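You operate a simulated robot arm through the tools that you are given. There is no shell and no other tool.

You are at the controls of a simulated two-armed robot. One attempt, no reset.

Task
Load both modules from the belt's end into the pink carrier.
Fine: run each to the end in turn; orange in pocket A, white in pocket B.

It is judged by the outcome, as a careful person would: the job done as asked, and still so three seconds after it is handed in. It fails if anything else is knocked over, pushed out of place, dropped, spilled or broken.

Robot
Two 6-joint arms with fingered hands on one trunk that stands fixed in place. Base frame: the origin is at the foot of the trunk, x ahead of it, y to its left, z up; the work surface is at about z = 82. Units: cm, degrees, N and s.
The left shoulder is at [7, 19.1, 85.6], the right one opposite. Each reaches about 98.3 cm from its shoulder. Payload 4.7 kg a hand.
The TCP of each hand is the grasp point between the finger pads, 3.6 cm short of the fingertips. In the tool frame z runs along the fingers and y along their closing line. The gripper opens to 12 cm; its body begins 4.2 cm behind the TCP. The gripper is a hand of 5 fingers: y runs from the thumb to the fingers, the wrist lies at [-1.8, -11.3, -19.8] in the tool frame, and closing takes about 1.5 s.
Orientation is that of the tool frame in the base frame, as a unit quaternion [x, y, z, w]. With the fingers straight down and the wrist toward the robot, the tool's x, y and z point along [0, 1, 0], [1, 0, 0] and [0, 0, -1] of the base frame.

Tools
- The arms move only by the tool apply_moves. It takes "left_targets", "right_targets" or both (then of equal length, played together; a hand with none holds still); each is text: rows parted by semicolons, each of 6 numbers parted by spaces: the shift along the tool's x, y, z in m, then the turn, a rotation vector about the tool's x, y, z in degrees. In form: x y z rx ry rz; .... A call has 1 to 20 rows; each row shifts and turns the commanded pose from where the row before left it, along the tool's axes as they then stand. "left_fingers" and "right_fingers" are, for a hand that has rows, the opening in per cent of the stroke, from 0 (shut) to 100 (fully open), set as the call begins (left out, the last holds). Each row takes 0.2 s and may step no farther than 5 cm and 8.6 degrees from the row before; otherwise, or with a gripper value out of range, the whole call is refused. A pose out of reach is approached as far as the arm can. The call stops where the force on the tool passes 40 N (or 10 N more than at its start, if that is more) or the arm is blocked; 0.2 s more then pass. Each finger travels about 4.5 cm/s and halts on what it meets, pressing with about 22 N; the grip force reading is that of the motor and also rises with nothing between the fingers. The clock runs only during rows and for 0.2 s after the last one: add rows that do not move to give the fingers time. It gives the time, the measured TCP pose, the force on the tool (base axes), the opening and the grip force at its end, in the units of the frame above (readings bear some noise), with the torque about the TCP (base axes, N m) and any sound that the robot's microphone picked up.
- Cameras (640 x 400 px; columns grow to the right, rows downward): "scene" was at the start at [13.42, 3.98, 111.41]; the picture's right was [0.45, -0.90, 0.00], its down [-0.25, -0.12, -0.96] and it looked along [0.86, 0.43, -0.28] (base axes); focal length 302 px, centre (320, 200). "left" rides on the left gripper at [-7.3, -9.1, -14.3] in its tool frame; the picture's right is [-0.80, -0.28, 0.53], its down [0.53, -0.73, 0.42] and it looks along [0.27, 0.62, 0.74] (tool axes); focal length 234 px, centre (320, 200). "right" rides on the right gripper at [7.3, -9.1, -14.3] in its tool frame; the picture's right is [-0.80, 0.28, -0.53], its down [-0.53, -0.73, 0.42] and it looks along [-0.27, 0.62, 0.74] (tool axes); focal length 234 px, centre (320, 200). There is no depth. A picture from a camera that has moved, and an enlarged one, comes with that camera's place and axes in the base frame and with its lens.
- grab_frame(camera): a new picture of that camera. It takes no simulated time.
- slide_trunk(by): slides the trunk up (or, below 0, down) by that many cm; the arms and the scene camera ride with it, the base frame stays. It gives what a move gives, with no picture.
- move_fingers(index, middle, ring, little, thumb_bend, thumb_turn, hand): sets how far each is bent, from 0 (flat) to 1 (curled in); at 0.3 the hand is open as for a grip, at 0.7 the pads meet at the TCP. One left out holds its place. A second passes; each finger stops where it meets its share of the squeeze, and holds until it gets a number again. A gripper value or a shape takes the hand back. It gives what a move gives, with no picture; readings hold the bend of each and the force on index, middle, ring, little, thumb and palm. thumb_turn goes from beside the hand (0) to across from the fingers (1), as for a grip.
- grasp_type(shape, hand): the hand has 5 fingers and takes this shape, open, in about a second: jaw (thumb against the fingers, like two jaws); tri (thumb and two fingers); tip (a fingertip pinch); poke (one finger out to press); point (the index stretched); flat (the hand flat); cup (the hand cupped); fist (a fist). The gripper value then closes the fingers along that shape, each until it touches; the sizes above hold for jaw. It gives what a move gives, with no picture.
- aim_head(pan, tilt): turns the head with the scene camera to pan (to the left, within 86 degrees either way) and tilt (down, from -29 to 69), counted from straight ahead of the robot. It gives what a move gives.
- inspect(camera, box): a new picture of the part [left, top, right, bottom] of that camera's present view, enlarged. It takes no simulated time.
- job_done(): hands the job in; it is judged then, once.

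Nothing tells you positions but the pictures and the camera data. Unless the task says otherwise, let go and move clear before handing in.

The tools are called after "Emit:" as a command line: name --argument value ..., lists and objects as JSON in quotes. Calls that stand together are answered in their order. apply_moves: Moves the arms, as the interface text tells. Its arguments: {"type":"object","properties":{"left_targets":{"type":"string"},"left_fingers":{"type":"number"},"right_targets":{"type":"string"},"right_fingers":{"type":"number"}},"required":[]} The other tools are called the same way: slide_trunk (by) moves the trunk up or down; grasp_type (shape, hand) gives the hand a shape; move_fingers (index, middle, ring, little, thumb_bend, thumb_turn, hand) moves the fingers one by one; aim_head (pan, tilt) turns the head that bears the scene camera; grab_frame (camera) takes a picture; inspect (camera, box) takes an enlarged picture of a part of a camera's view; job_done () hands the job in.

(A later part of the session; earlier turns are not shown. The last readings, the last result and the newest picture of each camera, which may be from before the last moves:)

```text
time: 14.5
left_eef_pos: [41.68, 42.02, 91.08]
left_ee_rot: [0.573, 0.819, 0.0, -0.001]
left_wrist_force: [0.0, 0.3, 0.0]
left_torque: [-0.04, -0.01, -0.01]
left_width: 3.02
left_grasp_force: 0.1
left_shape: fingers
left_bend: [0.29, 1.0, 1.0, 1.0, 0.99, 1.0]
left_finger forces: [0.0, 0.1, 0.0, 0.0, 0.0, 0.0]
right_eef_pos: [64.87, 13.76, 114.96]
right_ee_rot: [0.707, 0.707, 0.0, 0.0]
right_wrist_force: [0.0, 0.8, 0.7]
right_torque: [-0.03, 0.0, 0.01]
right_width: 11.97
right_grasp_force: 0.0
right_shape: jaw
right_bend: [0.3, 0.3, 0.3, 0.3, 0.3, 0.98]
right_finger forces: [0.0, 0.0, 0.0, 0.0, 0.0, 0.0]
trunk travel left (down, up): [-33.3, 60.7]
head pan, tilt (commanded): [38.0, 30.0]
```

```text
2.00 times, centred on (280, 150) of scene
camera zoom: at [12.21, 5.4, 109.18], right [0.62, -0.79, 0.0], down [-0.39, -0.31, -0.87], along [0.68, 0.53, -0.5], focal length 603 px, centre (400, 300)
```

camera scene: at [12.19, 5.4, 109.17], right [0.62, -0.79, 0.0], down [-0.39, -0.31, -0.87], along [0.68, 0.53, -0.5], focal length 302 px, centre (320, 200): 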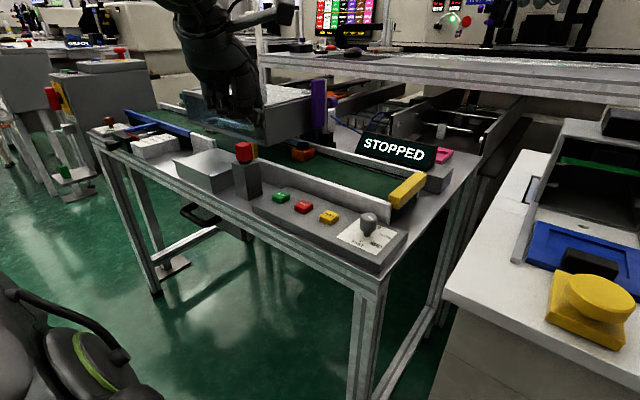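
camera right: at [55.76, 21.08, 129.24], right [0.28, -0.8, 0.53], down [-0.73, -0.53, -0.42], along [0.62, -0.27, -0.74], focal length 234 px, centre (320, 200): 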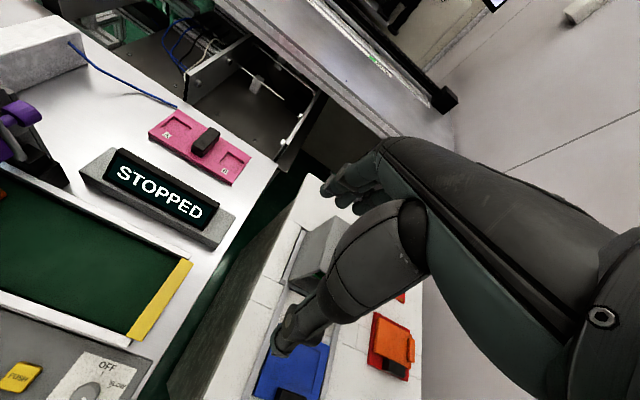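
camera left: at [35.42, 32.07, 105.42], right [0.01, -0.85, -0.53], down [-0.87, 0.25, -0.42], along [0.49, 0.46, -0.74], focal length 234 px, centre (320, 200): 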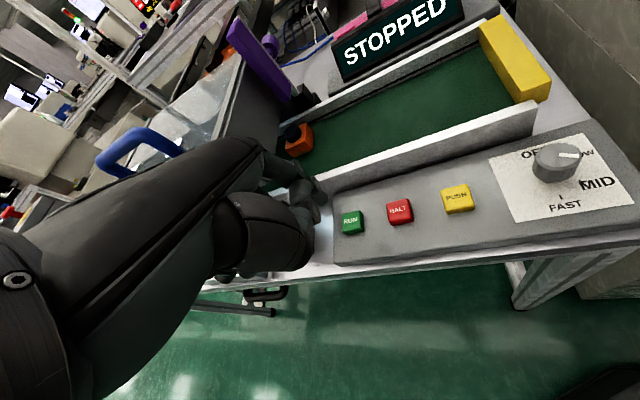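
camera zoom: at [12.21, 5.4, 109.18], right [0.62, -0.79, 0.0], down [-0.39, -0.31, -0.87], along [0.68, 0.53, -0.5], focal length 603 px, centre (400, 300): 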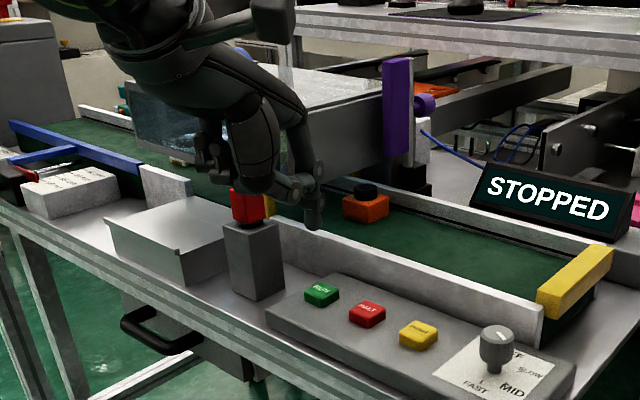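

With a −20° yaw the left hand reaches RUN and the tip is right above it. Before starting the belt, I'll check that the finger can also get to HALT, swinging the yaw back as it moves.

Emit:
apply_moves --left_targets "-0.0335 -0.0132 0 0 0 7; 0 0 0 0 0 7; 0 0 0 0 0 6; 0 0 0 0 0 0"

Emit:
inspect --camera "scene" --box '[200, 50, 360, 250]'

Emit:
inspect --camera "left" --box '[200, 120, 440, 300]'

```text
time: 15.5
left_eef_pos: [41.33, 38.33, 91.16]
left_ee_rot: [0.708, 0.706, 0.0, -0.001]
left_wrist_force: [0.0, 0.7, -0.6]
left_torque: [-0.02, 0.01, 0.03]
left_width: 3.03
left_grasp_force: 0.0
left_shape: fingers
left_bend: [0.29, 1.0, 1.0, 1.0, 0.99, 1.0]
left_finger forces: [0.0, 0.1, 0.0, 0.0, 0.0, 0.1]
right_eef_pos: [64.9, 13.76, 114.99]
right_ee_rot: [0.708, 0.707, 0.0, 0.0]
right_wrist_force: [0.0, 0.1, 0.0]
right_torque: [-0.01, 0.03, 0.0]
right_width: 11.95
right_grasp_force: 0.1
right_shape: jaw
right_bend: [0.3, 0.3, 0.3, 0.3, 0.3, 0.98]
right_finger forces: [0.1, 0.0, 0.0, 0.1, 0.0, 0.0]
trunk travel left (down, up): [-33.3, 60.7]
head pan, tilt (commanded): [38.0, 30.0]
```

```text
2.00 times, centred on (280, 150) of scene
camera zoom: at [12.19, 5.38, 109.18], right [0.62, -0.79, 0.0], down [-0.39, -0.31, -0.87], along [0.68, 0.53, -0.5], focal length 603 px, centre (400, 300)
```

zoom: 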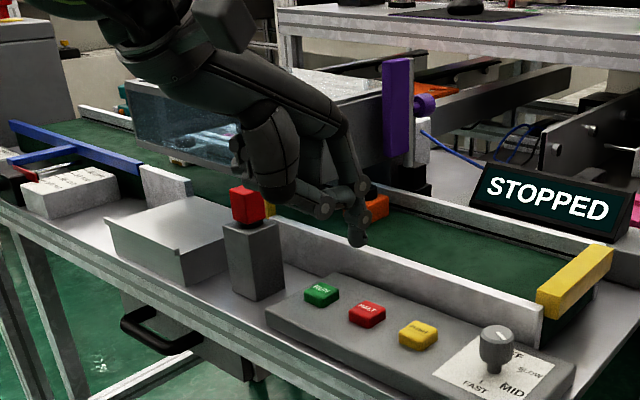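

```text
2.22 times, centred on (320, 210) of left
camera zoom: at [32.12, 31.16, 105.45], right [-0.28, -0.8, -0.53], down [-0.73, 0.53, -0.42], along [0.62, 0.27, -0.74], focal length 520 px, centre (320, 178)
```

zoom: 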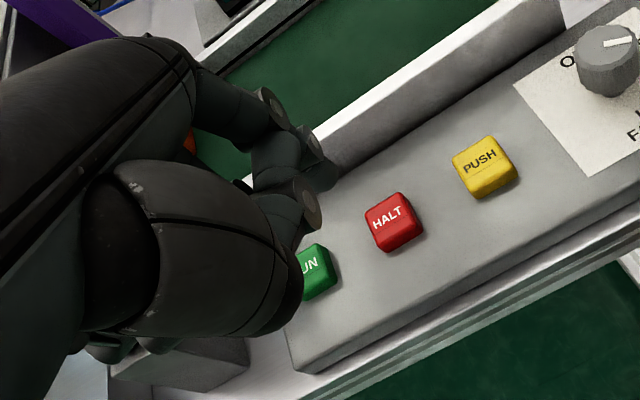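

Emit:
apply_moves --left_targets "0 0 0.02 0 0 0; 0 0 0.02 0 0 0; 0 0 0 0 0 0"

Emit:
inspect --camera "scene" --box '[220, 90, 380, 250]'

Emit:
inspect --camera "left" --box '[220, 120, 440, 300]'

```text
time: 16.3
left_eef_pos: [41.41, 38.4, 87.26]
left_ee_rot: [0.707, 0.707, 0.001, 0.0]
left_wrist_force: [-0.2, -0.1, 0.9]
left_torque: [-0.01, -0.02, 0.0]
left_width: 3.01
left_grasp_force: 0.1
left_shape: fingers
left_bend: [0.29, 1.0, 1.0, 1.0, 0.99, 1.0]
left_finger forces: [0.1, 0.0, 0.0, 0.1, 0.0, 0.0]
right_eef_pos: [64.71, 13.76, 115.0]
right_ee_rot: [0.707, 0.707, 0.001, 0.0]
right_wrist_force: [-0.4, -0.2, 0.0]
right_torque: [-0.02, -0.03, -0.04]
right_width: 11.99
right_grasp_force: 0.2
right_shape: jaw
right_bend: [0.3, 0.3, 0.3, 0.3, 0.3, 0.98]
right_finger forces: [0.0, 0.0, 0.0, 0.0, 0.0, 0.0]
trunk travel left (down, up): [-33.3, 60.7]
head pan, tilt (commanded): [38.0, 30.0]
```

```text
2.50 times, centred on (300, 170) of scene
camera zoom: at [12.18, 5.36, 109.18], right [0.62, -0.79, 0.0], down [-0.39, -0.31, -0.87], along [0.68, 0.53, -0.5], focal length 754 px, centre (370, 275)
```

zoom: 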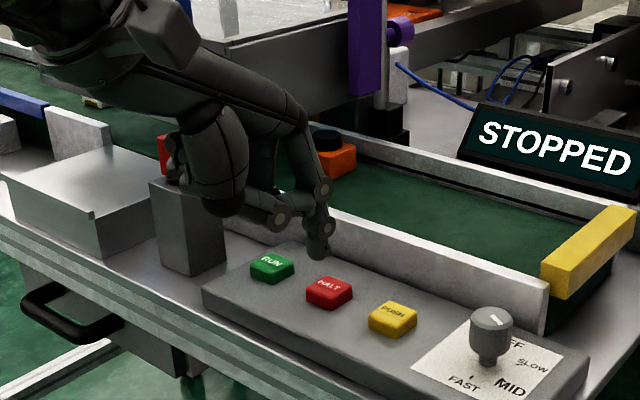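

```text
2.22 times, centred on (330, 210) of left
camera zoom: at [32.06, 31.15, 101.56], right [-0.28, -0.8, -0.53], down [-0.73, 0.53, -0.42], along [0.62, 0.27, -0.74], focal length 520 px, centre (298, 178)
```

zoom: 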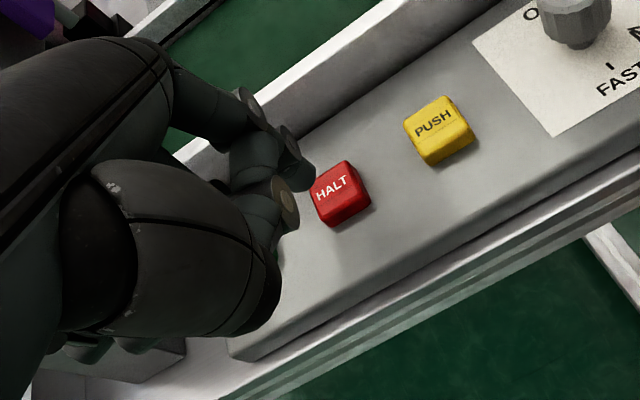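

Both buttons are reachable. I'll return above RUN, then press it in small steps while watching the force.

Emit:
apply_moves --left_targets "0.0365 0.002 -0.012 0 0 -7; 0 0 0 0 0 -7; 0 0 0 0 0 -6; 0 0 0.02 0 0 0; 0 0 0.01 0 0 0; 0 0 0 0 0 0"

Emit:
inspect --camera "scene" --box '[220, 90, 380, 250]'

Emit:
inspect --camera "left" --box '[220, 120, 440, 300]'

```text
time: 17.7
left_eef_pos: [41.82, 41.25, 86.22]
left_ee_rot: [0.574, 0.819, 0.0, 0.0]
left_wrist_force: [-0.2, 0.0, -0.2]
left_torque: [0.03, -0.03, -0.02]
left_width: 3.05
left_grasp_force: 0.0
left_shape: fingers
left_bend: [0.29, 1.0, 1.0, 1.0, 0.99, 1.0]
left_finger forces: [0.0, 0.0, 0.1, 0.0, 0.0, 0.0]
left hand out of reach, approached as far as the arm can: row 1
right_eef_pos: [64.79, 13.75, 114.99]
right_ee_rot: [0.707, 0.707, -0.001, 0.001]
right_wrist_force: [-1.0, 0.1, -0.2]
right_torque: [0.05, 0.05, -0.03]
right_width: 11.98
right_grasp_force: 0.0
right_shape: jaw
right_bend: [0.3, 0.3, 0.3, 0.3, 0.3, 0.98]
right_finger forces: [0.1, 0.1, 0.0, 0.0, 0.0, 0.0]
trunk travel left (down, up): [-33.3, 60.7]
head pan, tilt (commanded): [38.0, 30.0]
```

```text
2.50 times, centred on (300, 170) of scene
camera zoom: at [12.19, 5.39, 109.18], right [0.62, -0.79, 0.0], down [-0.39, -0.31, -0.87], along [0.68, 0.53, -0.5], focal length 754 px, centre (370, 275)
```

zoom: 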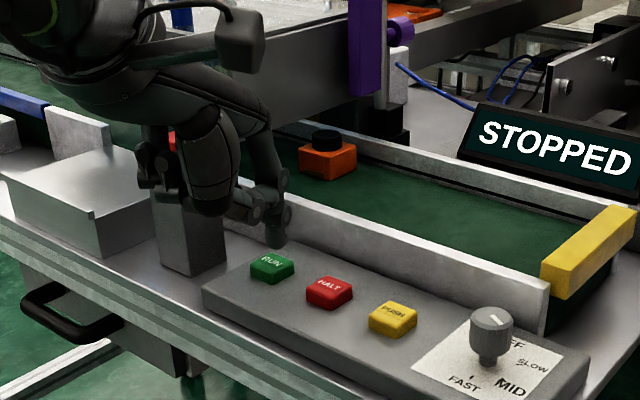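

```text
2.22 times, centred on (330, 210) of left
camera zoom: at [35.68, 31.29, 100.61], right [0.01, -0.85, -0.53], down [-0.87, 0.25, -0.42], along [0.49, 0.46, -0.74], focal length 520 px, centre (298, 178)
```

zoom: 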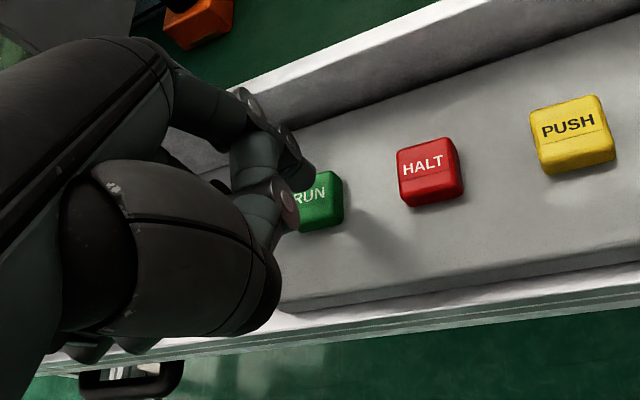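

Emit:
apply_moves --left_targets "0.0075 0 0 0 0 0; 0 0 0.006 0 0 0; 0 0 0.005 0 0 0"

Emit:
inspect --camera "left" --box '[220, 120, 440, 300]'

Emit:
inspect --camera "scene" --box '[240, 130, 340, 220]'

```text
time: 18.5
left_eef_pos: [41.53, 41.83, 85.16]
left_ee_rot: [0.574, 0.819, -0.001, 0.001]
left_wrist_force: [0.0, 0.2, 0.5]
left_torque: [0.01, -0.01, 0.03]
left_width: 3.02
left_grasp_force: 0.1
left_shape: fingers
left_bend: [0.29, 1.0, 1.0, 1.0, 0.99, 1.0]
left_finger forces: [0.1, 0.0, 0.1, 0.0, 0.0, 0.1]
right_eef_pos: [64.82, 13.82, 114.96]
right_ee_rot: [0.707, 0.708, -0.001, 0.001]
right_wrist_force: [0.2, -0.3, 0.5]
right_torque: [-0.02, -0.02, -0.02]
right_width: 11.96
right_grasp_force: 0.1
right_shape: jaw
right_bend: [0.3, 0.3, 0.3, 0.3, 0.3, 0.98]
right_finger forces: [0.0, 0.1, 0.0, 0.0, 0.0, 0.0]
trunk travel left (down, up): [-33.3, 60.7]
head pan, tilt (commanded): [38.0, 30.0]
```

```text
2.22 times, centred on (330, 210) of left
camera zoom: at [35.32, 31.83, 99.58], right [0.01, -0.85, -0.52], down [-0.87, 0.25, -0.42], along [0.49, 0.46, -0.74], focal length 520 px, centre (298, 178)
```

zoom: 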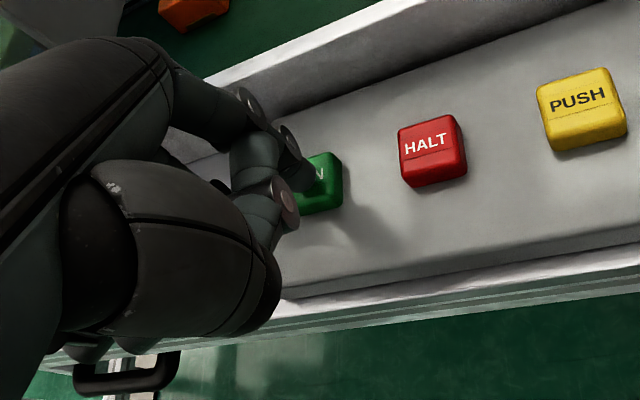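

```text
4.44 times, centred on (290, 175) of scene
camera zoom: at [12.2, 5.44, 109.17], right [0.62, -0.79, 0.0], down [-0.39, -0.31, -0.87], along [0.68, 0.53, -0.5], focal length 1341 px, centre (453, 311)
```

zoom: 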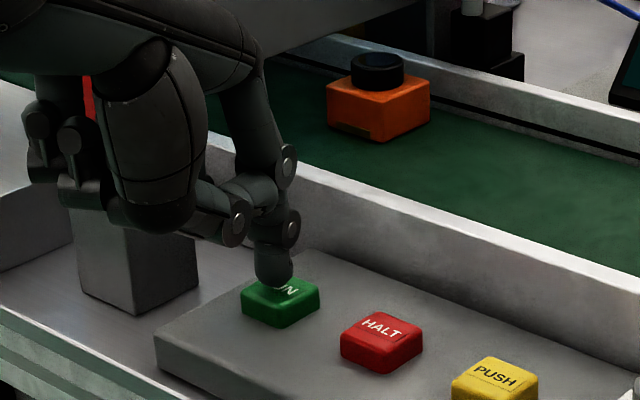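

Emit:
apply_moves --left_targets "0 0 0.004 0 0 0; 0 0 0.003 0 0 0"

Emit:
inspect --camera "scene" --box '[240, 110, 440, 235]'

```text
time: 19.1
left_eef_pos: [41.56, 41.68, 84.5]
left_ee_rot: [0.574, 0.819, 0.0, 0.0]
left_wrist_force: [-0.4, 0.9, 1.2]
left_torque: [-0.02, -0.07, 0.06]
left_width: 3.01
left_grasp_force: 0.7
left_shape: fingers
left_bend: [0.29, 1.0, 1.0, 1.0, 0.99, 1.0]
left_finger forces: [1.3, 0.0, 0.1, 0.0, 0.0, 0.1]
right_eef_pos: [64.8, 13.79, 114.95]
right_ee_rot: [0.707, 0.708, 0.0, 0.0]
right_wrist_force: [0.1, 0.0, 0.2]
right_torque: [0.02, -0.01, -0.02]
right_width: 11.97
right_grasp_force: 0.0
right_shape: jaw
right_bend: [0.3, 0.3, 0.3, 0.3, 0.3, 0.98]
right_finger forces: [0.0, 0.1, 0.0, 0.1, 0.0, 0.0]
trunk travel left (down, up): [-33.3, 60.7]
head pan, tilt (commanded): [38.0, 30.0]
heard: click
```

```text
3.20 times, centred on (340, 172) of scene
camera zoom: at [12.17, 5.36, 109.18], right [0.62, -0.79, 0.0], down [-0.39, -0.31, -0.87], along [0.68, 0.53, -0.5], focal length 965 px, centre (256, 288)
```

zoom: 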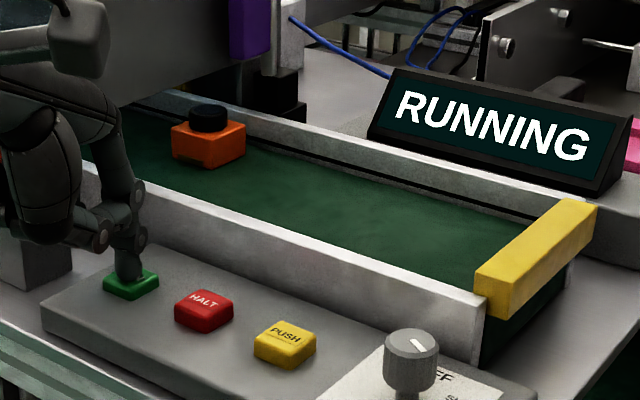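

Click heard and the display says RUNNING. I'll lift and go straight over HALT.

Emit:
apply_moves --left_targets "0 0 -0.02 0 0 0; -0.0307 -0.0122 0 0 0 7; 0 0 0 0 0 7; 0 0 0.003 0 0 6"

Emit:
inspect --camera "scene" --box '[200, 110, 440, 260]'

Emit:
grab_frame --camera "scene"

```text
time: 20.1
left_eef_pos: [41.59, 38.33, 86.11]
left_ee_rot: [0.707, 0.707, 0.0, 0.0]
left_wrist_force: [1.4, -0.6, 0.1]
left_torque: [0.01, 0.03, 0.0]
left_width: 3.03
left_grasp_force: 0.0
left_shape: fingers
left_bend: [0.29, 1.0, 1.0, 1.0, 0.99, 1.0]
left_finger forces: [0.0, 0.1, 0.1, 0.0, 0.0, 0.0]
right_eef_pos: [64.87, 13.72, 115.05]
right_ee_rot: [0.707, 0.708, 0.0, 0.0]
right_wrist_force: [-0.2, -0.3, 0.7]
right_torque: [0.01, 0.03, -0.02]
right_width: 11.96
right_grasp_force: 0.0
right_shape: jaw
right_bend: [0.3, 0.3, 0.3, 0.3, 0.3, 0.98]
right_finger forces: [0.0, 0.0, 0.1, 0.1, 0.1, 0.0]
trunk travel left (down, up): [-33.3, 60.7]
head pan, tilt (commanded): [38.0, 30.0]
```

```text
2.67 times, centred on (320, 185) of scene
camera zoom: at [12.22, 5.39, 109.18], right [0.62, -0.79, 0.0], down [-0.39, -0.31, -0.87], along [0.68, 0.53, -0.5], focal length 804 px, centre (320, 240)
```

zoom: 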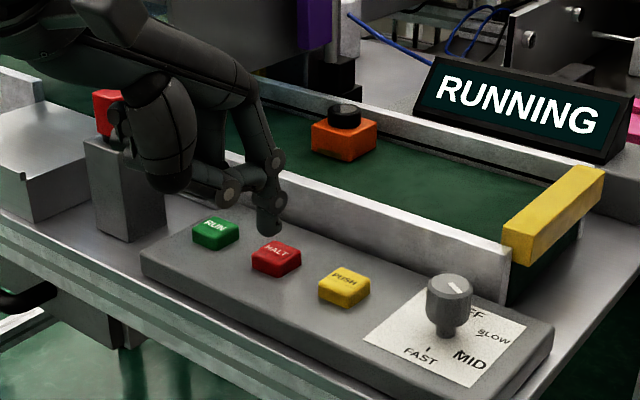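

```text
taken
camera scene: at [12.22, 5.39, 109.18], right [0.62, -0.79, 0.0], down [-0.39, -0.31, -0.87], along [0.68, 0.53, -0.5], focal length 302 px, centre (320, 200)
```

scene: 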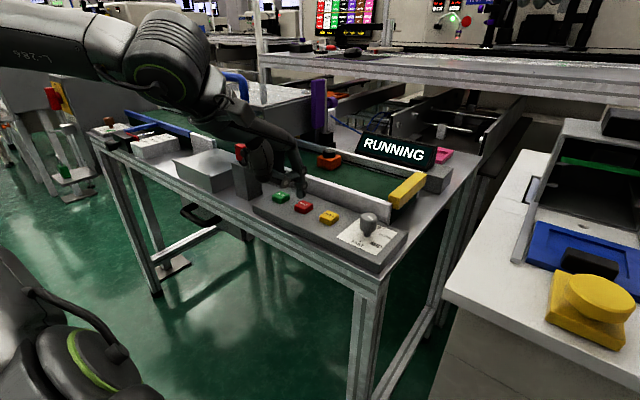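

The orange module is moving about 7 cm/s and has roughly 17 cm to go. I'll hold over HALT.

Emit:
apply_moves --left_targets "0 0 0.004 0 0 0; 0 0 0 0 0 0; 0 0 0 0 0 0; 0 0 0 0 0 0; 0 0 0 0 0 0; 0 0 0 0 0 0; 0 0 0 0 0 0; 0 0 0 0 0 0"

Emit:
inspect --camera "scene" --box '[200, 110, 440, 260]'

```text
time: 21.9
left_eef_pos: [41.54, 38.32, 85.76]
left_ee_rot: [0.707, 0.707, 0.0, 0.001]
left_wrist_force: [-0.2, 0.2, 0.1]
left_torque: [0.03, 0.03, -0.01]
left_width: 3.0
left_grasp_force: 0.1
left_shape: fingers
left_bend: [0.29, 1.0, 1.0, 1.0, 0.99, 1.0]
left_finger forces: [0.0, 0.0, 0.0, 0.0, 0.0, 0.1]
right_eef_pos: [64.94, 13.79, 115.0]
right_ee_rot: [0.707, 0.707, 0.0, 0.0]
right_wrist_force: [-0.1, 0.4, 0.0]
right_torque: [0.03, 0.03, 0.01]
right_width: 11.97
right_grasp_force: 0.0
right_shape: jaw
right_bend: [0.3, 0.3, 0.3, 0.3, 0.3, 0.98]
right_finger forces: [0.1, 0.1, 0.0, 0.0, 0.0, 0.0]
trunk travel left (down, up): [-33.3, 60.7]
head pan, tilt (commanded): [38.0, 30.0]
```

```text
2.67 times, centred on (320, 185) of scene
camera zoom: at [12.19, 5.39, 109.18], right [0.62, -0.79, 0.0], down [-0.39, -0.31, -0.87], along [0.68, 0.53, -0.5], focal length 804 px, centre (320, 240)
```

zoom: 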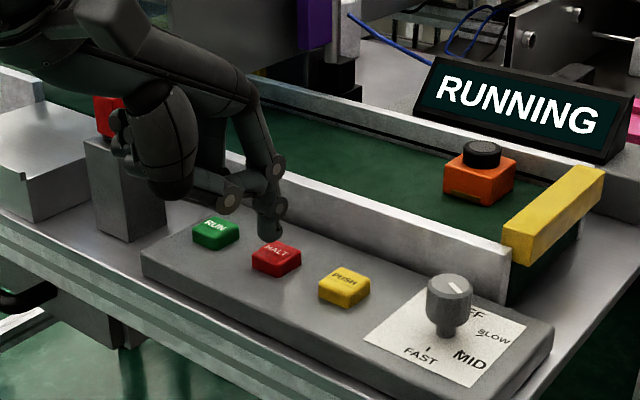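

Emit:
apply_moves --left_targets "0 0 0 0 0 0; 0 0 0 0 0 0; 0 0 0 0 0 0"

Emit:
inspect --camera "scene" --box '[200, 110, 440, 260]'

```text
time: 22.7
left_eef_pos: [41.59, 38.31, 85.74]
left_ee_rot: [0.707, 0.707, -0.001, 0.0]
left_wrist_force: [-0.6, 0.2, -0.3]
left_torque: [-0.04, -0.04, -0.02]
left_width: 3.0
left_grasp_force: 0.1
left_shape: fingers
left_bend: [0.29, 1.0, 1.0, 1.0, 0.99, 1.0]
left_finger forces: [0.0, 0.0, 0.0, 0.0, 0.0, 0.0]
right_eef_pos: [65.0, 13.92, 115.0]
right_ee_rot: [0.707, 0.707, 0.0, -0.001]
right_wrist_force: [-0.1, 0.3, -0.8]
right_torque: [-0.03, 0.02, 0.03]
right_width: 11.95
right_grasp_force: 0.0
right_shape: jaw
right_bend: [0.3, 0.3, 0.3, 0.3, 0.3, 0.98]
right_finger forces: [0.1, 0.1, 0.0, 0.0, 0.1, 0.1]
trunk travel left (down, up): [-33.3, 60.7]
head pan, tilt (commanded): [38.0, 30.0]
```

```text
2.67 times, centred on (320, 185) of scene
camera zoom: at [12.19, 5.38, 109.18], right [0.62, -0.79, 0.0], down [-0.39, -0.31, -0.87], along [0.68, 0.53, -0.5], focal length 804 px, centre (320, 240)
```

zoom: 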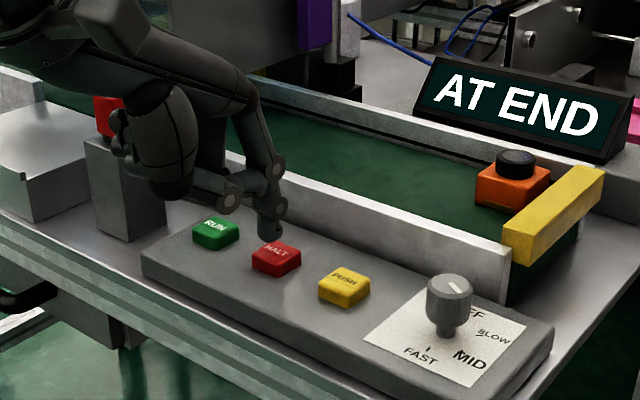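

The display reads AT END, with orange against the yellow stop. I'll press HALT so the belt stays put while I pick.

Emit:
apply_moves --left_targets "0 0 0.006 0 0 0; 0 0 0.006 0 0 0; 0 0 0.002 0 0 0"

Emit:
inspect --camera "scene" --box '[200, 110, 440, 260]'

```text
time: 23.5
left_eef_pos: [41.57, 38.31, 84.35]
left_ee_rot: [0.707, 0.707, 0.0, 0.0]
left_wrist_force: [0.0, -0.8, 2.0]
left_torque: [-0.07, -0.14, -0.03]
left_width: 3.03
left_grasp_force: 1.2
left_shape: fingers
left_bend: [0.29, 1.0, 1.0, 1.0, 0.99, 1.0]
left_finger forces: [2.2, 0.0, 0.0, 0.0, 0.0, 0.0]
right_eef_pos: [64.89, 13.72, 115.01]
right_ee_rot: [0.707, 0.707, 0.0, 0.0]
right_wrist_force: [-0.2, 0.8, 0.2]
right_torque: [0.0, 0.01, -0.02]
right_width: 11.97
right_grasp_force: 0.2
right_shape: jaw
right_bend: [0.3, 0.3, 0.3, 0.3, 0.3, 0.98]
right_finger forces: [0.0, 0.0, 0.0, 0.0, 0.0, 0.0]
trunk travel left (down, up): [-33.3, 60.7]
head pan, tilt (commanded): [38.0, 30.0]
heard: click
```

```text
2.67 times, centred on (320, 185) of scene
camera zoom: at [12.19, 5.38, 109.18], right [0.62, -0.79, 0.0], down [-0.39, -0.31, -0.87], along [0.68, 0.53, -0.5], focal length 804 px, centre (320, 240)
```

zoom: 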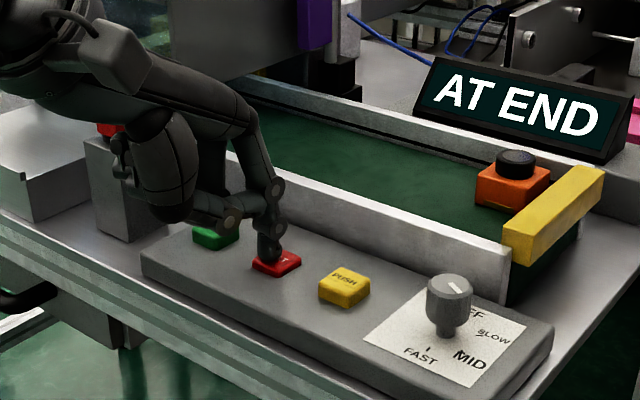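

HALT clicked. I'll lift away and move the left hand camera to look at the orange module at the belt end.

Emit:
apply_moves --left_targets "0 0 -0.04 0 0 0; 0 0 -0.04 0 0 0; -0.034 0.022 -0.01 0 0 0; -0.034 0.022 -0.01 0 0 0; -0.034 0.022 -0.01 0 0 0; -0.034 0.022 -0.01 0 0 0"

Emit:
grab_frame --camera "left"

Emit:
grab_frame --camera "scene"

Emit:
grab_frame --camera "right"

```text
time: 24.9
left_eef_pos: [43.46, 35.56, 93.4]
left_ee_rot: [0.708, 0.706, -0.001, 0.0]
left_wrist_force: [0.8, 0.3, 0.3]
left_torque: [-0.01, 0.0, -0.01]
left_width: 2.98
left_grasp_force: 0.1
left_shape: fingers
left_bend: [0.29, 1.0, 1.0, 1.0, 0.99, 1.0]
left_finger forces: [0.0, 0.0, 0.1, 0.1, 0.0, 0.1]
left hand out of reach, approached as far as the arm can: row 3, 4, 5, 6
right_eef_pos: [64.85, 13.83, 114.99]
right_ee_rot: [0.707, 0.707, 0.0, 0.0]
right_wrist_force: [0.3, 0.0, -0.4]
right_torque: [-0.01, 0.03, -0.03]
right_width: 11.95
right_grasp_force: 0.0
right_shape: jaw
right_bend: [0.3, 0.3, 0.3, 0.3, 0.3, 0.98]
right_finger forces: [0.1, 0.0, 0.0, 0.0, 0.0, 0.0]
trunk travel left (down, up): [-33.3, 60.7]
head pan, tilt (commanded): [38.0, 30.0]
```

```text
taken
camera left: at [34.21, 28.38, 107.84], right [-0.28, -0.8, -0.52], down [-0.73, 0.53, -0.43], along [0.62, 0.26, -0.74], focal length 234 px, centre (320, 200)
```

left: 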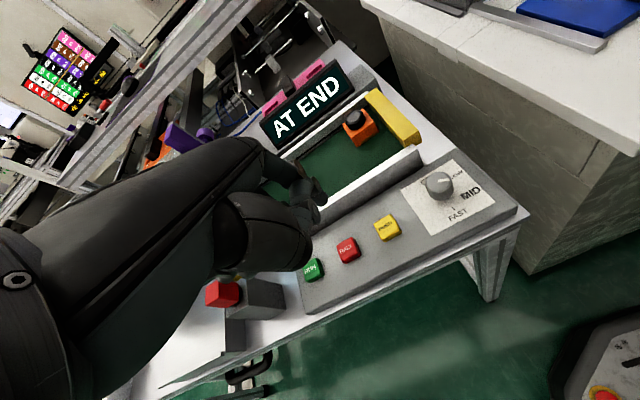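

```text
taken
camera scene: at [12.19, 5.41, 109.18], right [0.62, -0.79, 0.0], down [-0.39, -0.31, -0.87], along [0.68, 0.53, -0.5], focal length 302 px, centre (320, 200)
```

scene: 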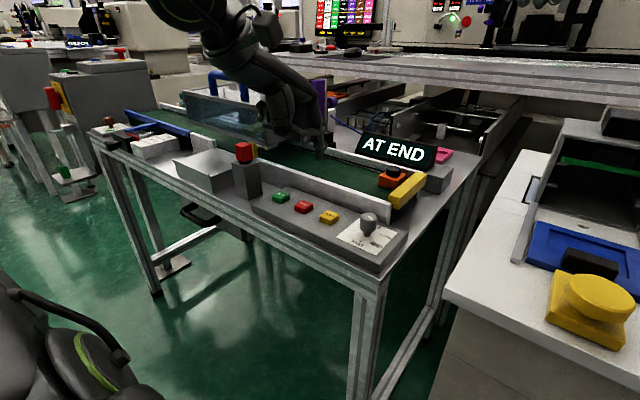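

```text
taken
camera right: at [55.75, 21.1, 129.24], right [0.28, -0.8, 0.53], down [-0.73, -0.53, -0.42], along [0.62, -0.27, -0.74], focal length 234 px, centre (320, 200)
```

right: 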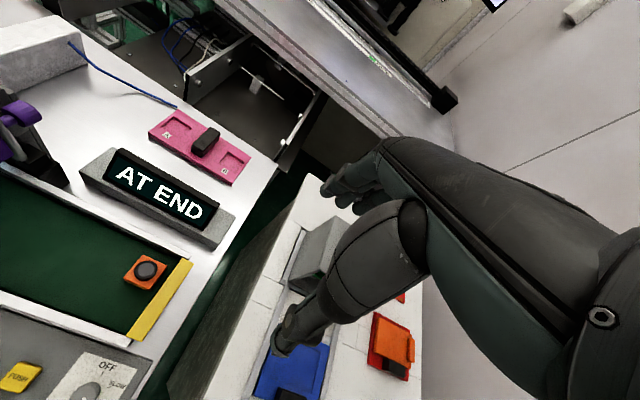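

Emit:
inspect --camera "right" --box '[90, 90, 290, 350]'

Emit:
inspect --camera "right" --box '[140, 100, 260, 190]'

Emit:
inspect --camera "right" --box '[100, 230, 220, 320]'

Emit:
inspect --camera "left" --box '[300, 70, 440, 170]'

Emit:
inspect --camera "scene" --box '[320, 120, 460, 220]'

```text
1.54 times, centred on (190, 220) of right
camera zoom: at [55.75, 21.1, 129.24], right [0.28, -0.8, 0.53], down [-0.73, -0.53, -0.42], along [0.62, -0.27, -0.74], focal length 360 px, centre (520, 169)
```

zoom: 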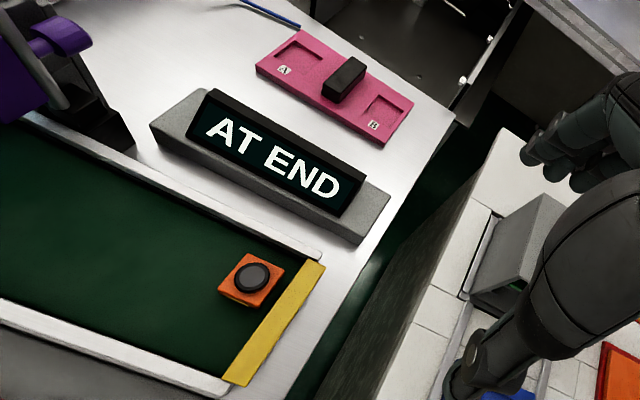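

```text
4.44 times, centred on (200, 145) of right
camera zoom: at [55.75, 21.1, 129.24], right [0.28, -0.8, 0.53], down [-0.73, -0.53, -0.42], along [0.62, -0.27, -0.74], focal length 1041 px, centre (853, 444)
```

zoom: 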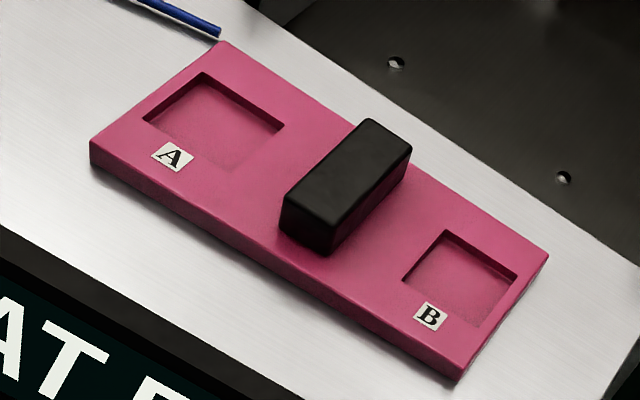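

```text
4.44 times, centred on (160, 275) of right
camera zoom: at [55.75, 21.1, 129.24], right [0.28, -0.8, 0.53], down [-0.73, -0.53, -0.42], along [0.62, -0.27, -0.74], focal length 1041 px, centre (1031, -133)
```

zoom: 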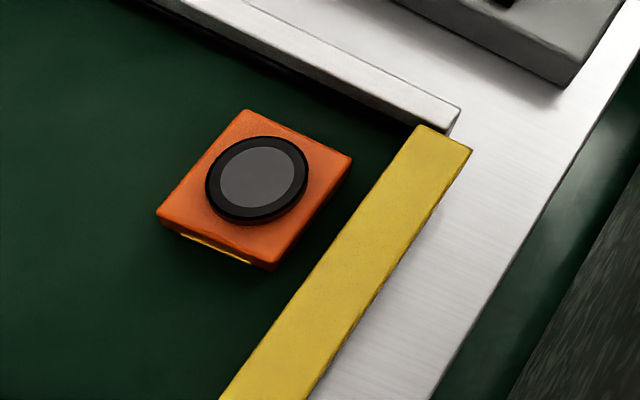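

```text
4.00 times, centred on (370, 120) of left
camera zoom: at [34.21, 28.38, 107.84], right [-0.28, -0.8, -0.52], down [-0.73, 0.53, -0.43], along [0.62, 0.26, -0.74], focal length 937 px, centre (120, 520)
```

zoom: 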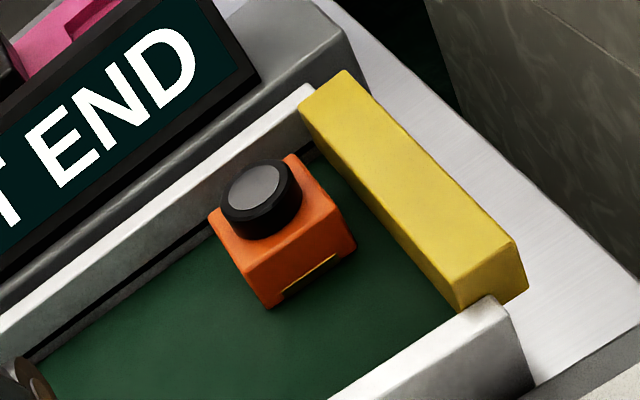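

```text
4.00 times, centred on (390, 170) of scene
camera zoom: at [12.19, 5.41, 109.18], right [0.62, -0.79, 0.0], down [-0.39, -0.31, -0.87], along [0.68, 0.53, -0.5], focal length 1207 px, centre (40, 320)
```

zoom: 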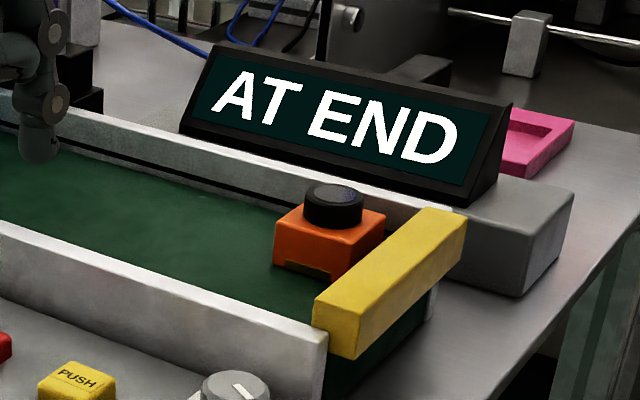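

The module is about 4×4 cm, aligned with the belt: center (62.7, 26.9), belt top z≈82, box top ≈84.2, cap top ≈85.3. Carrier top is z≈80 with pocket A near (91.2, 41.2). I'll test how far the left arm reaches over the carrier before picking anything.

Emit:
apply_moves --left_targets "0.002 0.035 -0.013 0 0 0; 0.002 0.035 -0.013 0 0 0; 0.002 0.035 -0.013 0 0 0; 0.002 0.035 -0.013 0 0 0; 0.002 0.035 -0.013 0 0 0"

```text
time: 26.1
left_eef_pos: [53.49, 44.95, 97.11]
left_ee_rot: [0.708, 0.707, 0.0, 0.001]
left_wrist_force: [0.6, 0.0, 0.1]
left_torque: [0.02, 0.03, 0.02]
left_width: 2.99
left_grasp_force: 0.0
left_shape: fingers
left_bend: [0.29, 1.0, 1.0, 1.0, 0.99, 1.0]
left_finger forces: [0.0, 0.0, 0.0, 0.0, 0.1, 0.0]
left hand out of reach, approached as far as the arm can: row 1, 2, 3, 4, 5
right_eef_pos: [64.87, 13.81, 115.0]
right_ee_rot: [0.707, 0.707, -0.001, 0.0]
right_wrist_force: [-0.4, -0.2, -0.1]
right_torque: [0.03, -0.01, -0.03]
right_width: 11.98
right_grasp_force: 0.0
right_shape: jaw
right_bend: [0.3, 0.3, 0.3, 0.3, 0.3, 0.98]
right_finger forces: [0.1, 0.1, 0.1, 0.0, 0.1, 0.0]
trunk travel left (down, up): [-33.3, 60.7]
head pan, tilt (commanded): [38.0, 30.0]
```

Emit:
apply_moves --left_targets "0 0 0 0 0 8; 0 0 0 0 0 8; 0 0 0 0 0 8; 0 0 0 0 0 8; 0 0 0 0 0 8; -0.0133 0.0308 -0.01 0 0 0; -0.0133 0.0308 -0.01 0 0 0; -0.0133 0.0308 -0.01 0 0 0"

```text
time: 27.9
left_eef_pos: [52.31, 32.18, 95.7]
left_ee_rot: [0.907, 0.42, 0.002, 0.003]
left_wrist_force: [-0.6, 1.9, 2.2]
left_torque: [-0.12, -0.07, 0.04]
left_width: 3.01
left_grasp_force: 0.1
left_shape: fingers
left_bend: [0.29, 1.0, 1.0, 1.0, 0.99, 1.0]
left_finger forces: [0.1, 0.1, 0.0, 0.0, 0.1, 0.1]
left hand out of reach, approached as far as the arm can: row 1, 2, 3, 4, 5
right_eef_pos: [64.32, 13.49, 115.53]
right_ee_rot: [0.709, 0.705, 0.003, 0.002]
right_wrist_force: [0.5, -1.5, -1.6]
right_torque: [0.08, 0.06, 0.0]
right_width: 11.96
right_grasp_force: 0.0
right_shape: jaw
right_bend: [0.3, 0.3, 0.3, 0.3, 0.3, 0.98]
right_finger forces: [0.1, 0.1, 0.1, 0.1, 0.0, 0.1]
trunk travel left (down, up): [-33.3, 60.7]
head pan, tilt (commanded): [38.0, 30.0]
```

The two arms' force readings hint they may be touching. I'll look before moving further.

Emit:
grab_frame --camera "scene"

Emit:
grab_frame --camera "left"

Emit:
grab_frame --camera "right"

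```text
taken
camera scene: at [11.44, 5.46, 109.29], right [0.62, -0.79, 0.0], down [-0.39, -0.31, -0.87], along [0.68, 0.54, -0.5], focal length 302 px, centre (320, 200)
```

scene: 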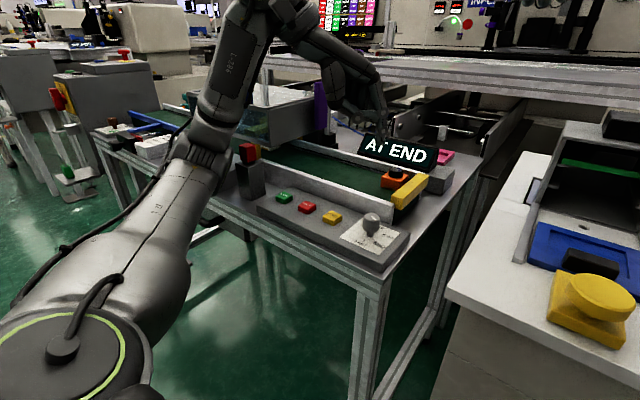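

```text
taken
camera left: at [40.4, 32.63, 110.08], right [-0.73, -0.44, -0.53], down [-0.21, 0.88, -0.43], along [0.65, -0.2, -0.73], focal length 234 px, centre (320, 200)
```

left: 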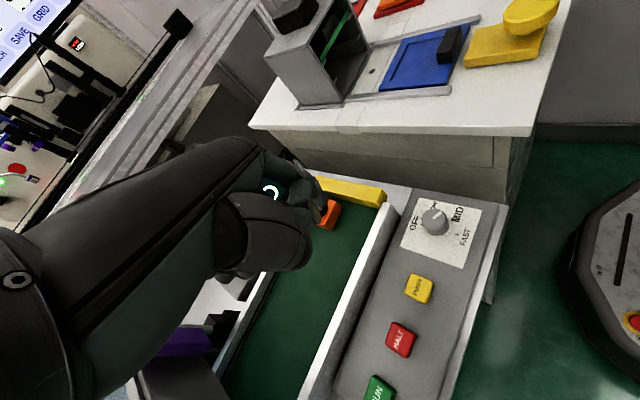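

```text
taken
camera right: at [55.17, 20.88, 129.68], right [0.27, -0.8, 0.53], down [-0.73, -0.53, -0.43], along [0.62, -0.27, -0.73], focal length 234 px, centre (320, 200)
```

right: 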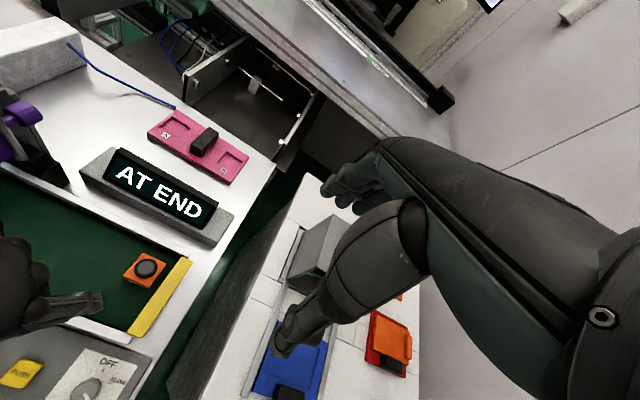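

The arm's elbow flipped to another configuration and the trunk swayed from that; nothing was touched. I'll let it settle.

Emit:
apply_moves --left_targets "0 0 0 0 0 0; 0 0 0 0 0 0"

Emit:
grab_frame --camera "scene"

```text
time: 28.5
left_eef_pos: [52.56, 32.07, 95.55]
left_ee_rot: [0.906, 0.423, 0.001, -0.001]
left_wrist_force: [0.3, 0.2, -1.3]
left_torque: [-0.08, -0.01, 0.01]
left_width: 3.01
left_grasp_force: 0.0
left_shape: fingers
left_bend: [0.29, 1.0, 1.0, 1.0, 0.99, 1.0]
left_finger forces: [0.0, 0.1, 0.0, 0.1, 0.0, 0.0]
right_eef_pos: [64.96, 13.28, 115.11]
right_ee_rot: [0.706, 0.708, 0.002, -0.002]
right_wrist_force: [-0.6, 0.2, -0.4]
right_torque: [0.0, 0.0, 0.03]
right_width: 12.0
right_grasp_force: 0.1
right_shape: jaw
right_bend: [0.3, 0.3, 0.3, 0.3, 0.3, 0.98]
right_finger forces: [0.0, 0.0, 0.0, 0.0, 0.1, 0.0]
trunk travel left (down, up): [-33.3, 60.7]
head pan, tilt (commanded): [38.0, 30.0]
```

```text
taken
camera scene: at [12.29, 4.77, 109.21], right [0.61, -0.79, 0.0], down [-0.4, -0.3, -0.87], along [0.68, 0.53, -0.5], focal length 302 px, centre (320, 200)
```

scene: 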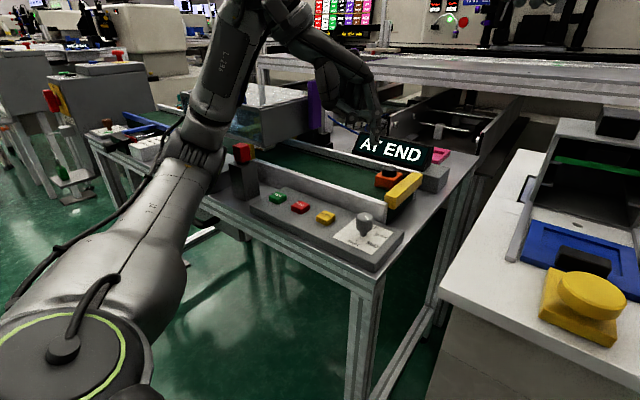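

Emit:
apply_moves --left_targets "0.0317 0.0222 -0.0075 0 0 0; 0.0317 0.0222 -0.0075 0 0 0; 0.0317 0.0222 -0.0075 0 0 0"

Emit:
grab_frame --camera "scene"

```text
time: 29.3
left_eef_pos: [58.5, 36.78, 96.06]
left_ee_rot: [0.903, 0.43, 0.012, 0.009]
left_wrist_force: [-1.3, -0.1, 0.9]
left_torque: [-0.02, -0.01, 0.03]
left_width: 3.0
left_grasp_force: 0.1
left_shape: fingers
left_bend: [0.29, 1.0, 1.0, 1.0, 0.99, 1.0]
left_finger forces: [0.0, 0.0, 0.1, 0.1, 0.1, 0.0]
left hand out of reach, approached as far as the arm can: row 1, 2, 3
right_eef_pos: [63.91, 13.93, 115.9]
right_ee_rot: [0.708, 0.706, 0.003, 0.004]
right_wrist_force: [0.8, 1.0, -0.1]
right_torque: [-0.01, 0.02, 0.01]
right_width: 12.0
right_grasp_force: 0.1
right_shape: jaw
right_bend: [0.3, 0.3, 0.3, 0.3, 0.3, 0.98]
right_finger forces: [0.0, 0.0, 0.0, 0.0, 0.1, 0.0]
trunk travel left (down, up): [-33.3, 60.7]
head pan, tilt (commanded): [38.0, 30.0]
```

```text
taken
camera scene: at [10.97, 5.82, 109.46], right [0.62, -0.78, 0.01], down [-0.38, -0.31, -0.87], along [0.68, 0.54, -0.49], focal length 302 px, centre (320, 200)
```

scene: 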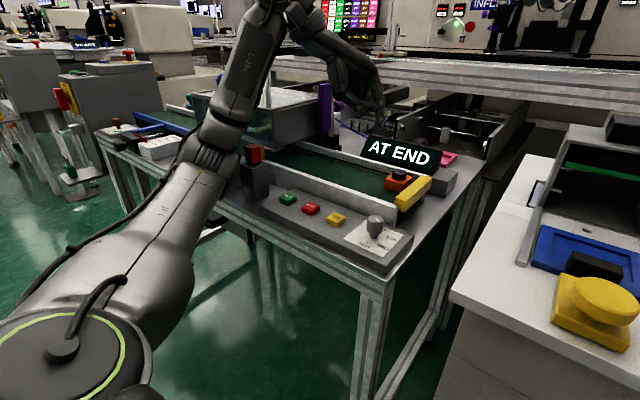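

The vertical hand forces an awkward wrist fold because the wrist is above the shoulder. Raising the trunk should let the arms reach down more naturally, so I'll raise it 20 cm.

Emit:
slide_trunk --by 20

Emit:
grab_frame --camera "scene"

Emit:
grab_frame --camera "right"

```text
time: 31.5
left_eef_pos: [59.65, 35.91, 114.69]
left_ee_rot: [0.906, 0.423, 0.001, 0.005]
left_wrist_force: [-0.1, -0.4, -0.3]
left_torque: [0.01, 0.0, 0.02]
left_width: 3.01
left_grasp_force: 0.1
left_shape: fingers
left_bend: [0.29, 1.0, 1.0, 1.0, 0.99, 1.0]
left_finger forces: [0.1, 0.0, 0.0, 0.1, 0.0, 0.0]
right_eef_pos: [64.9, 13.75, 134.99]
right_ee_rot: [0.707, 0.707, -0.001, -0.001]
right_wrist_force: [-0.2, 0.4, 0.2]
right_torque: [0.02, 0.03, 0.02]
right_width: 12.0
right_grasp_force: 0.1
right_shape: jaw
right_bend: [0.3, 0.3, 0.3, 0.3, 0.3, 0.98]
right_finger forces: [0.0, 0.1, 0.0, 0.0, 0.0, 0.0]
trunk travel left (down, up): [-53.3, 40.7]
head pan, tilt (commanded): [38.0, 30.0]
```

```text
taken
camera scene: at [12.22, 5.41, 129.17], right [0.62, -0.79, 0.0], down [-0.39, -0.31, -0.87], along [0.68, 0.53, -0.5], focal length 302 px, centre (320, 200)
```

scene: 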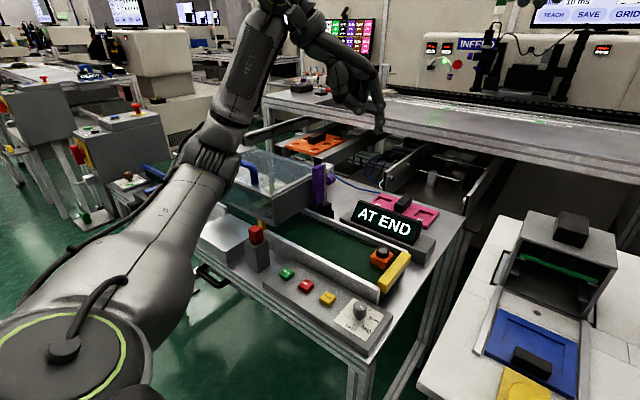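

```text
taken
camera right: at [55.79, 21.1, 149.22], right [0.28, -0.8, 0.53], down [-0.73, -0.53, -0.42], along [0.62, -0.27, -0.74], focal length 234 px, centre (320, 200)
```

right: 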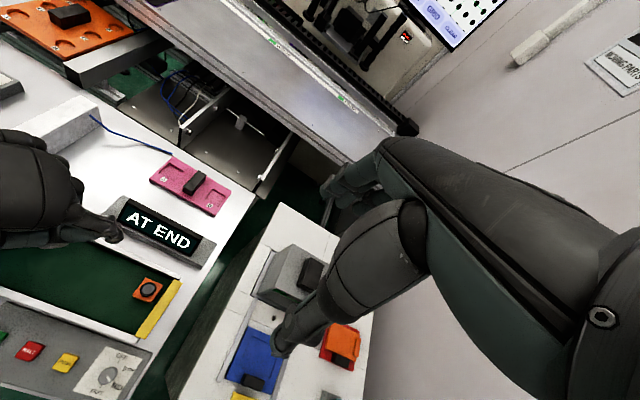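

Better view of everything now. I'll lower the left hand over the belt from this raised posture and check reach flags.

Emit:
apply_moves --left_targets "0 0 0.03 0 0 0; 0 0 0.03 0 0 0; 0 0 0.03 0 0 0; 0 0 0.03 0 0 0; 0 0 0.03 0 0 0"

Emit:
grab_frame --camera "scene"

```text
time: 32.7
left_eef_pos: [58.73, 34.69, 99.96]
left_ee_rot: [0.905, 0.424, 0.001, 0.005]
left_wrist_force: [1.0, -0.4, 0.9]
left_torque: [-0.01, -0.03, -0.02]
left_width: 3.0
left_grasp_force: 0.0
left_shape: fingers
left_bend: [0.29, 1.0, 1.0, 1.0, 0.99, 1.0]
left_finger forces: [0.0, 0.0, 0.0, 0.1, 0.0, 0.0]
left hand out of reach, approached as far as the arm can: row 2, 3, 4, 5
right_eef_pos: [64.83, 13.95, 134.98]
right_ee_rot: [0.708, 0.707, 0.0, -0.001]
right_wrist_force: [-0.3, -0.2, 0.4]
right_torque: [-0.03, -0.01, -0.02]
right_width: 11.99
right_grasp_force: 0.1
right_shape: jaw
right_bend: [0.3, 0.3, 0.3, 0.3, 0.3, 0.98]
right_finger forces: [0.0, 0.0, 0.0, 0.1, 0.1, 0.1]
trunk travel left (down, up): [-53.3, 40.7]
head pan, tilt (commanded): [38.0, 30.0]
```

```text
taken
camera scene: at [12.22, 5.43, 129.18], right [0.62, -0.79, 0.0], down [-0.39, -0.31, -0.87], along [0.68, 0.53, -0.5], focal length 302 px, centre (320, 200)
```

scene: 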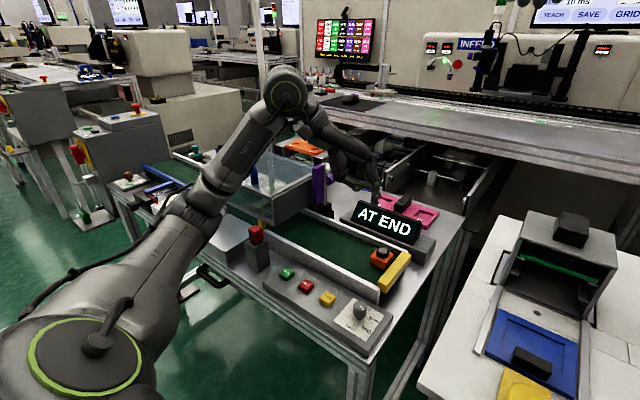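

Emit:
slide_trunk --by 15

Emit:
apply_moves --left_targets "0 0 0.03 0 0 -5; 0 0 0.03 0 0 -5; 0 0 0.03 0 0 -5; 0 0 0.03 0 0 -5; 0 0 0.02 0 0 0"

Emit:
grab_frame --camera "scene"

```text
time: 34.4
left_eef_pos: [58.82, 34.82, 114.91]
left_ee_rot: [0.906, 0.424, 0.001, 0.006]
left_wrist_force: [-1.0, 0.4, 0.3]
left_torque: [0.0, 0.02, 0.01]
left_width: 2.96
left_grasp_force: 0.0
left_shape: fingers
left_bend: [0.29, 1.0, 1.0, 1.0, 0.99, 1.0]
left_finger forces: [0.0, 0.0, 0.1, 0.0, 0.1, 0.0]
right_eef_pos: [64.92, 13.8, 149.97]
right_ee_rot: [0.708, 0.706, 0.0, -0.001]
right_wrist_force: [1.0, -1.1, 0.4]
right_torque: [0.01, 0.01, -0.03]
right_width: 12.0
right_grasp_force: 0.0
right_shape: jaw
right_bend: [0.3, 0.3, 0.3, 0.3, 0.3, 0.98]
right_finger forces: [0.0, 0.1, 0.0, 0.1, 0.0, 0.0]
trunk travel left (down, up): [-68.3, 25.7]
head pan, tilt (commanded): [38.0, 30.0]
```

```text
time: 35.6
left_eef_pos: [58.88, 34.76, 101.03]
left_ee_rot: [0.818, 0.576, -0.001, 0.006]
left_wrist_force: [-0.1, 0.4, 0.5]
left_torque: [0.02, 0.0, -0.04]
left_width: 3.01
left_grasp_force: 0.0
left_shape: fingers
left_bend: [0.29, 1.0, 1.0, 1.0, 0.99, 1.0]
left_finger forces: [0.0, 0.0, 0.1, 0.0, 0.0, 0.0]
right_eef_pos: [64.93, 13.8, 150.09]
right_ee_rot: [0.707, 0.707, 0.0, 0.001]
right_wrist_force: [0.8, 0.3, 0.3]
right_torque: [-0.03, 0.06, -0.03]
right_width: 12.0
right_grasp_force: 0.2
right_shape: jaw
right_bend: [0.3, 0.3, 0.3, 0.3, 0.3, 0.98]
right_finger forces: [0.0, 0.0, 0.1, 0.0, 0.0, 0.1]
trunk travel left (down, up): [-68.3, 25.7]
head pan, tilt (commanded): [38.0, 30.0]
```

```text
taken
camera scene: at [12.21, 5.42, 144.18], right [0.62, -0.79, 0.0], down [-0.39, -0.31, -0.87], along [0.68, 0.53, -0.5], focal length 302 px, centre (320, 200)
```

scene: 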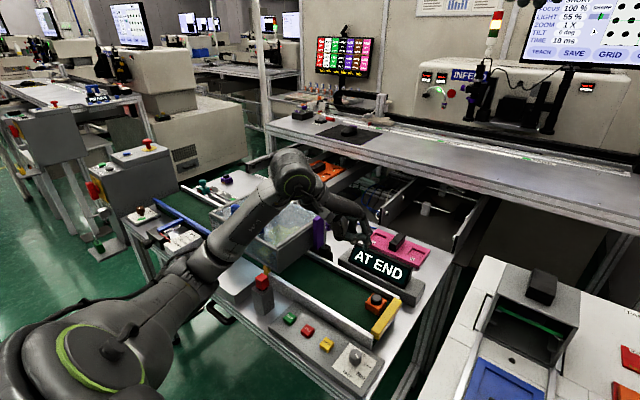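

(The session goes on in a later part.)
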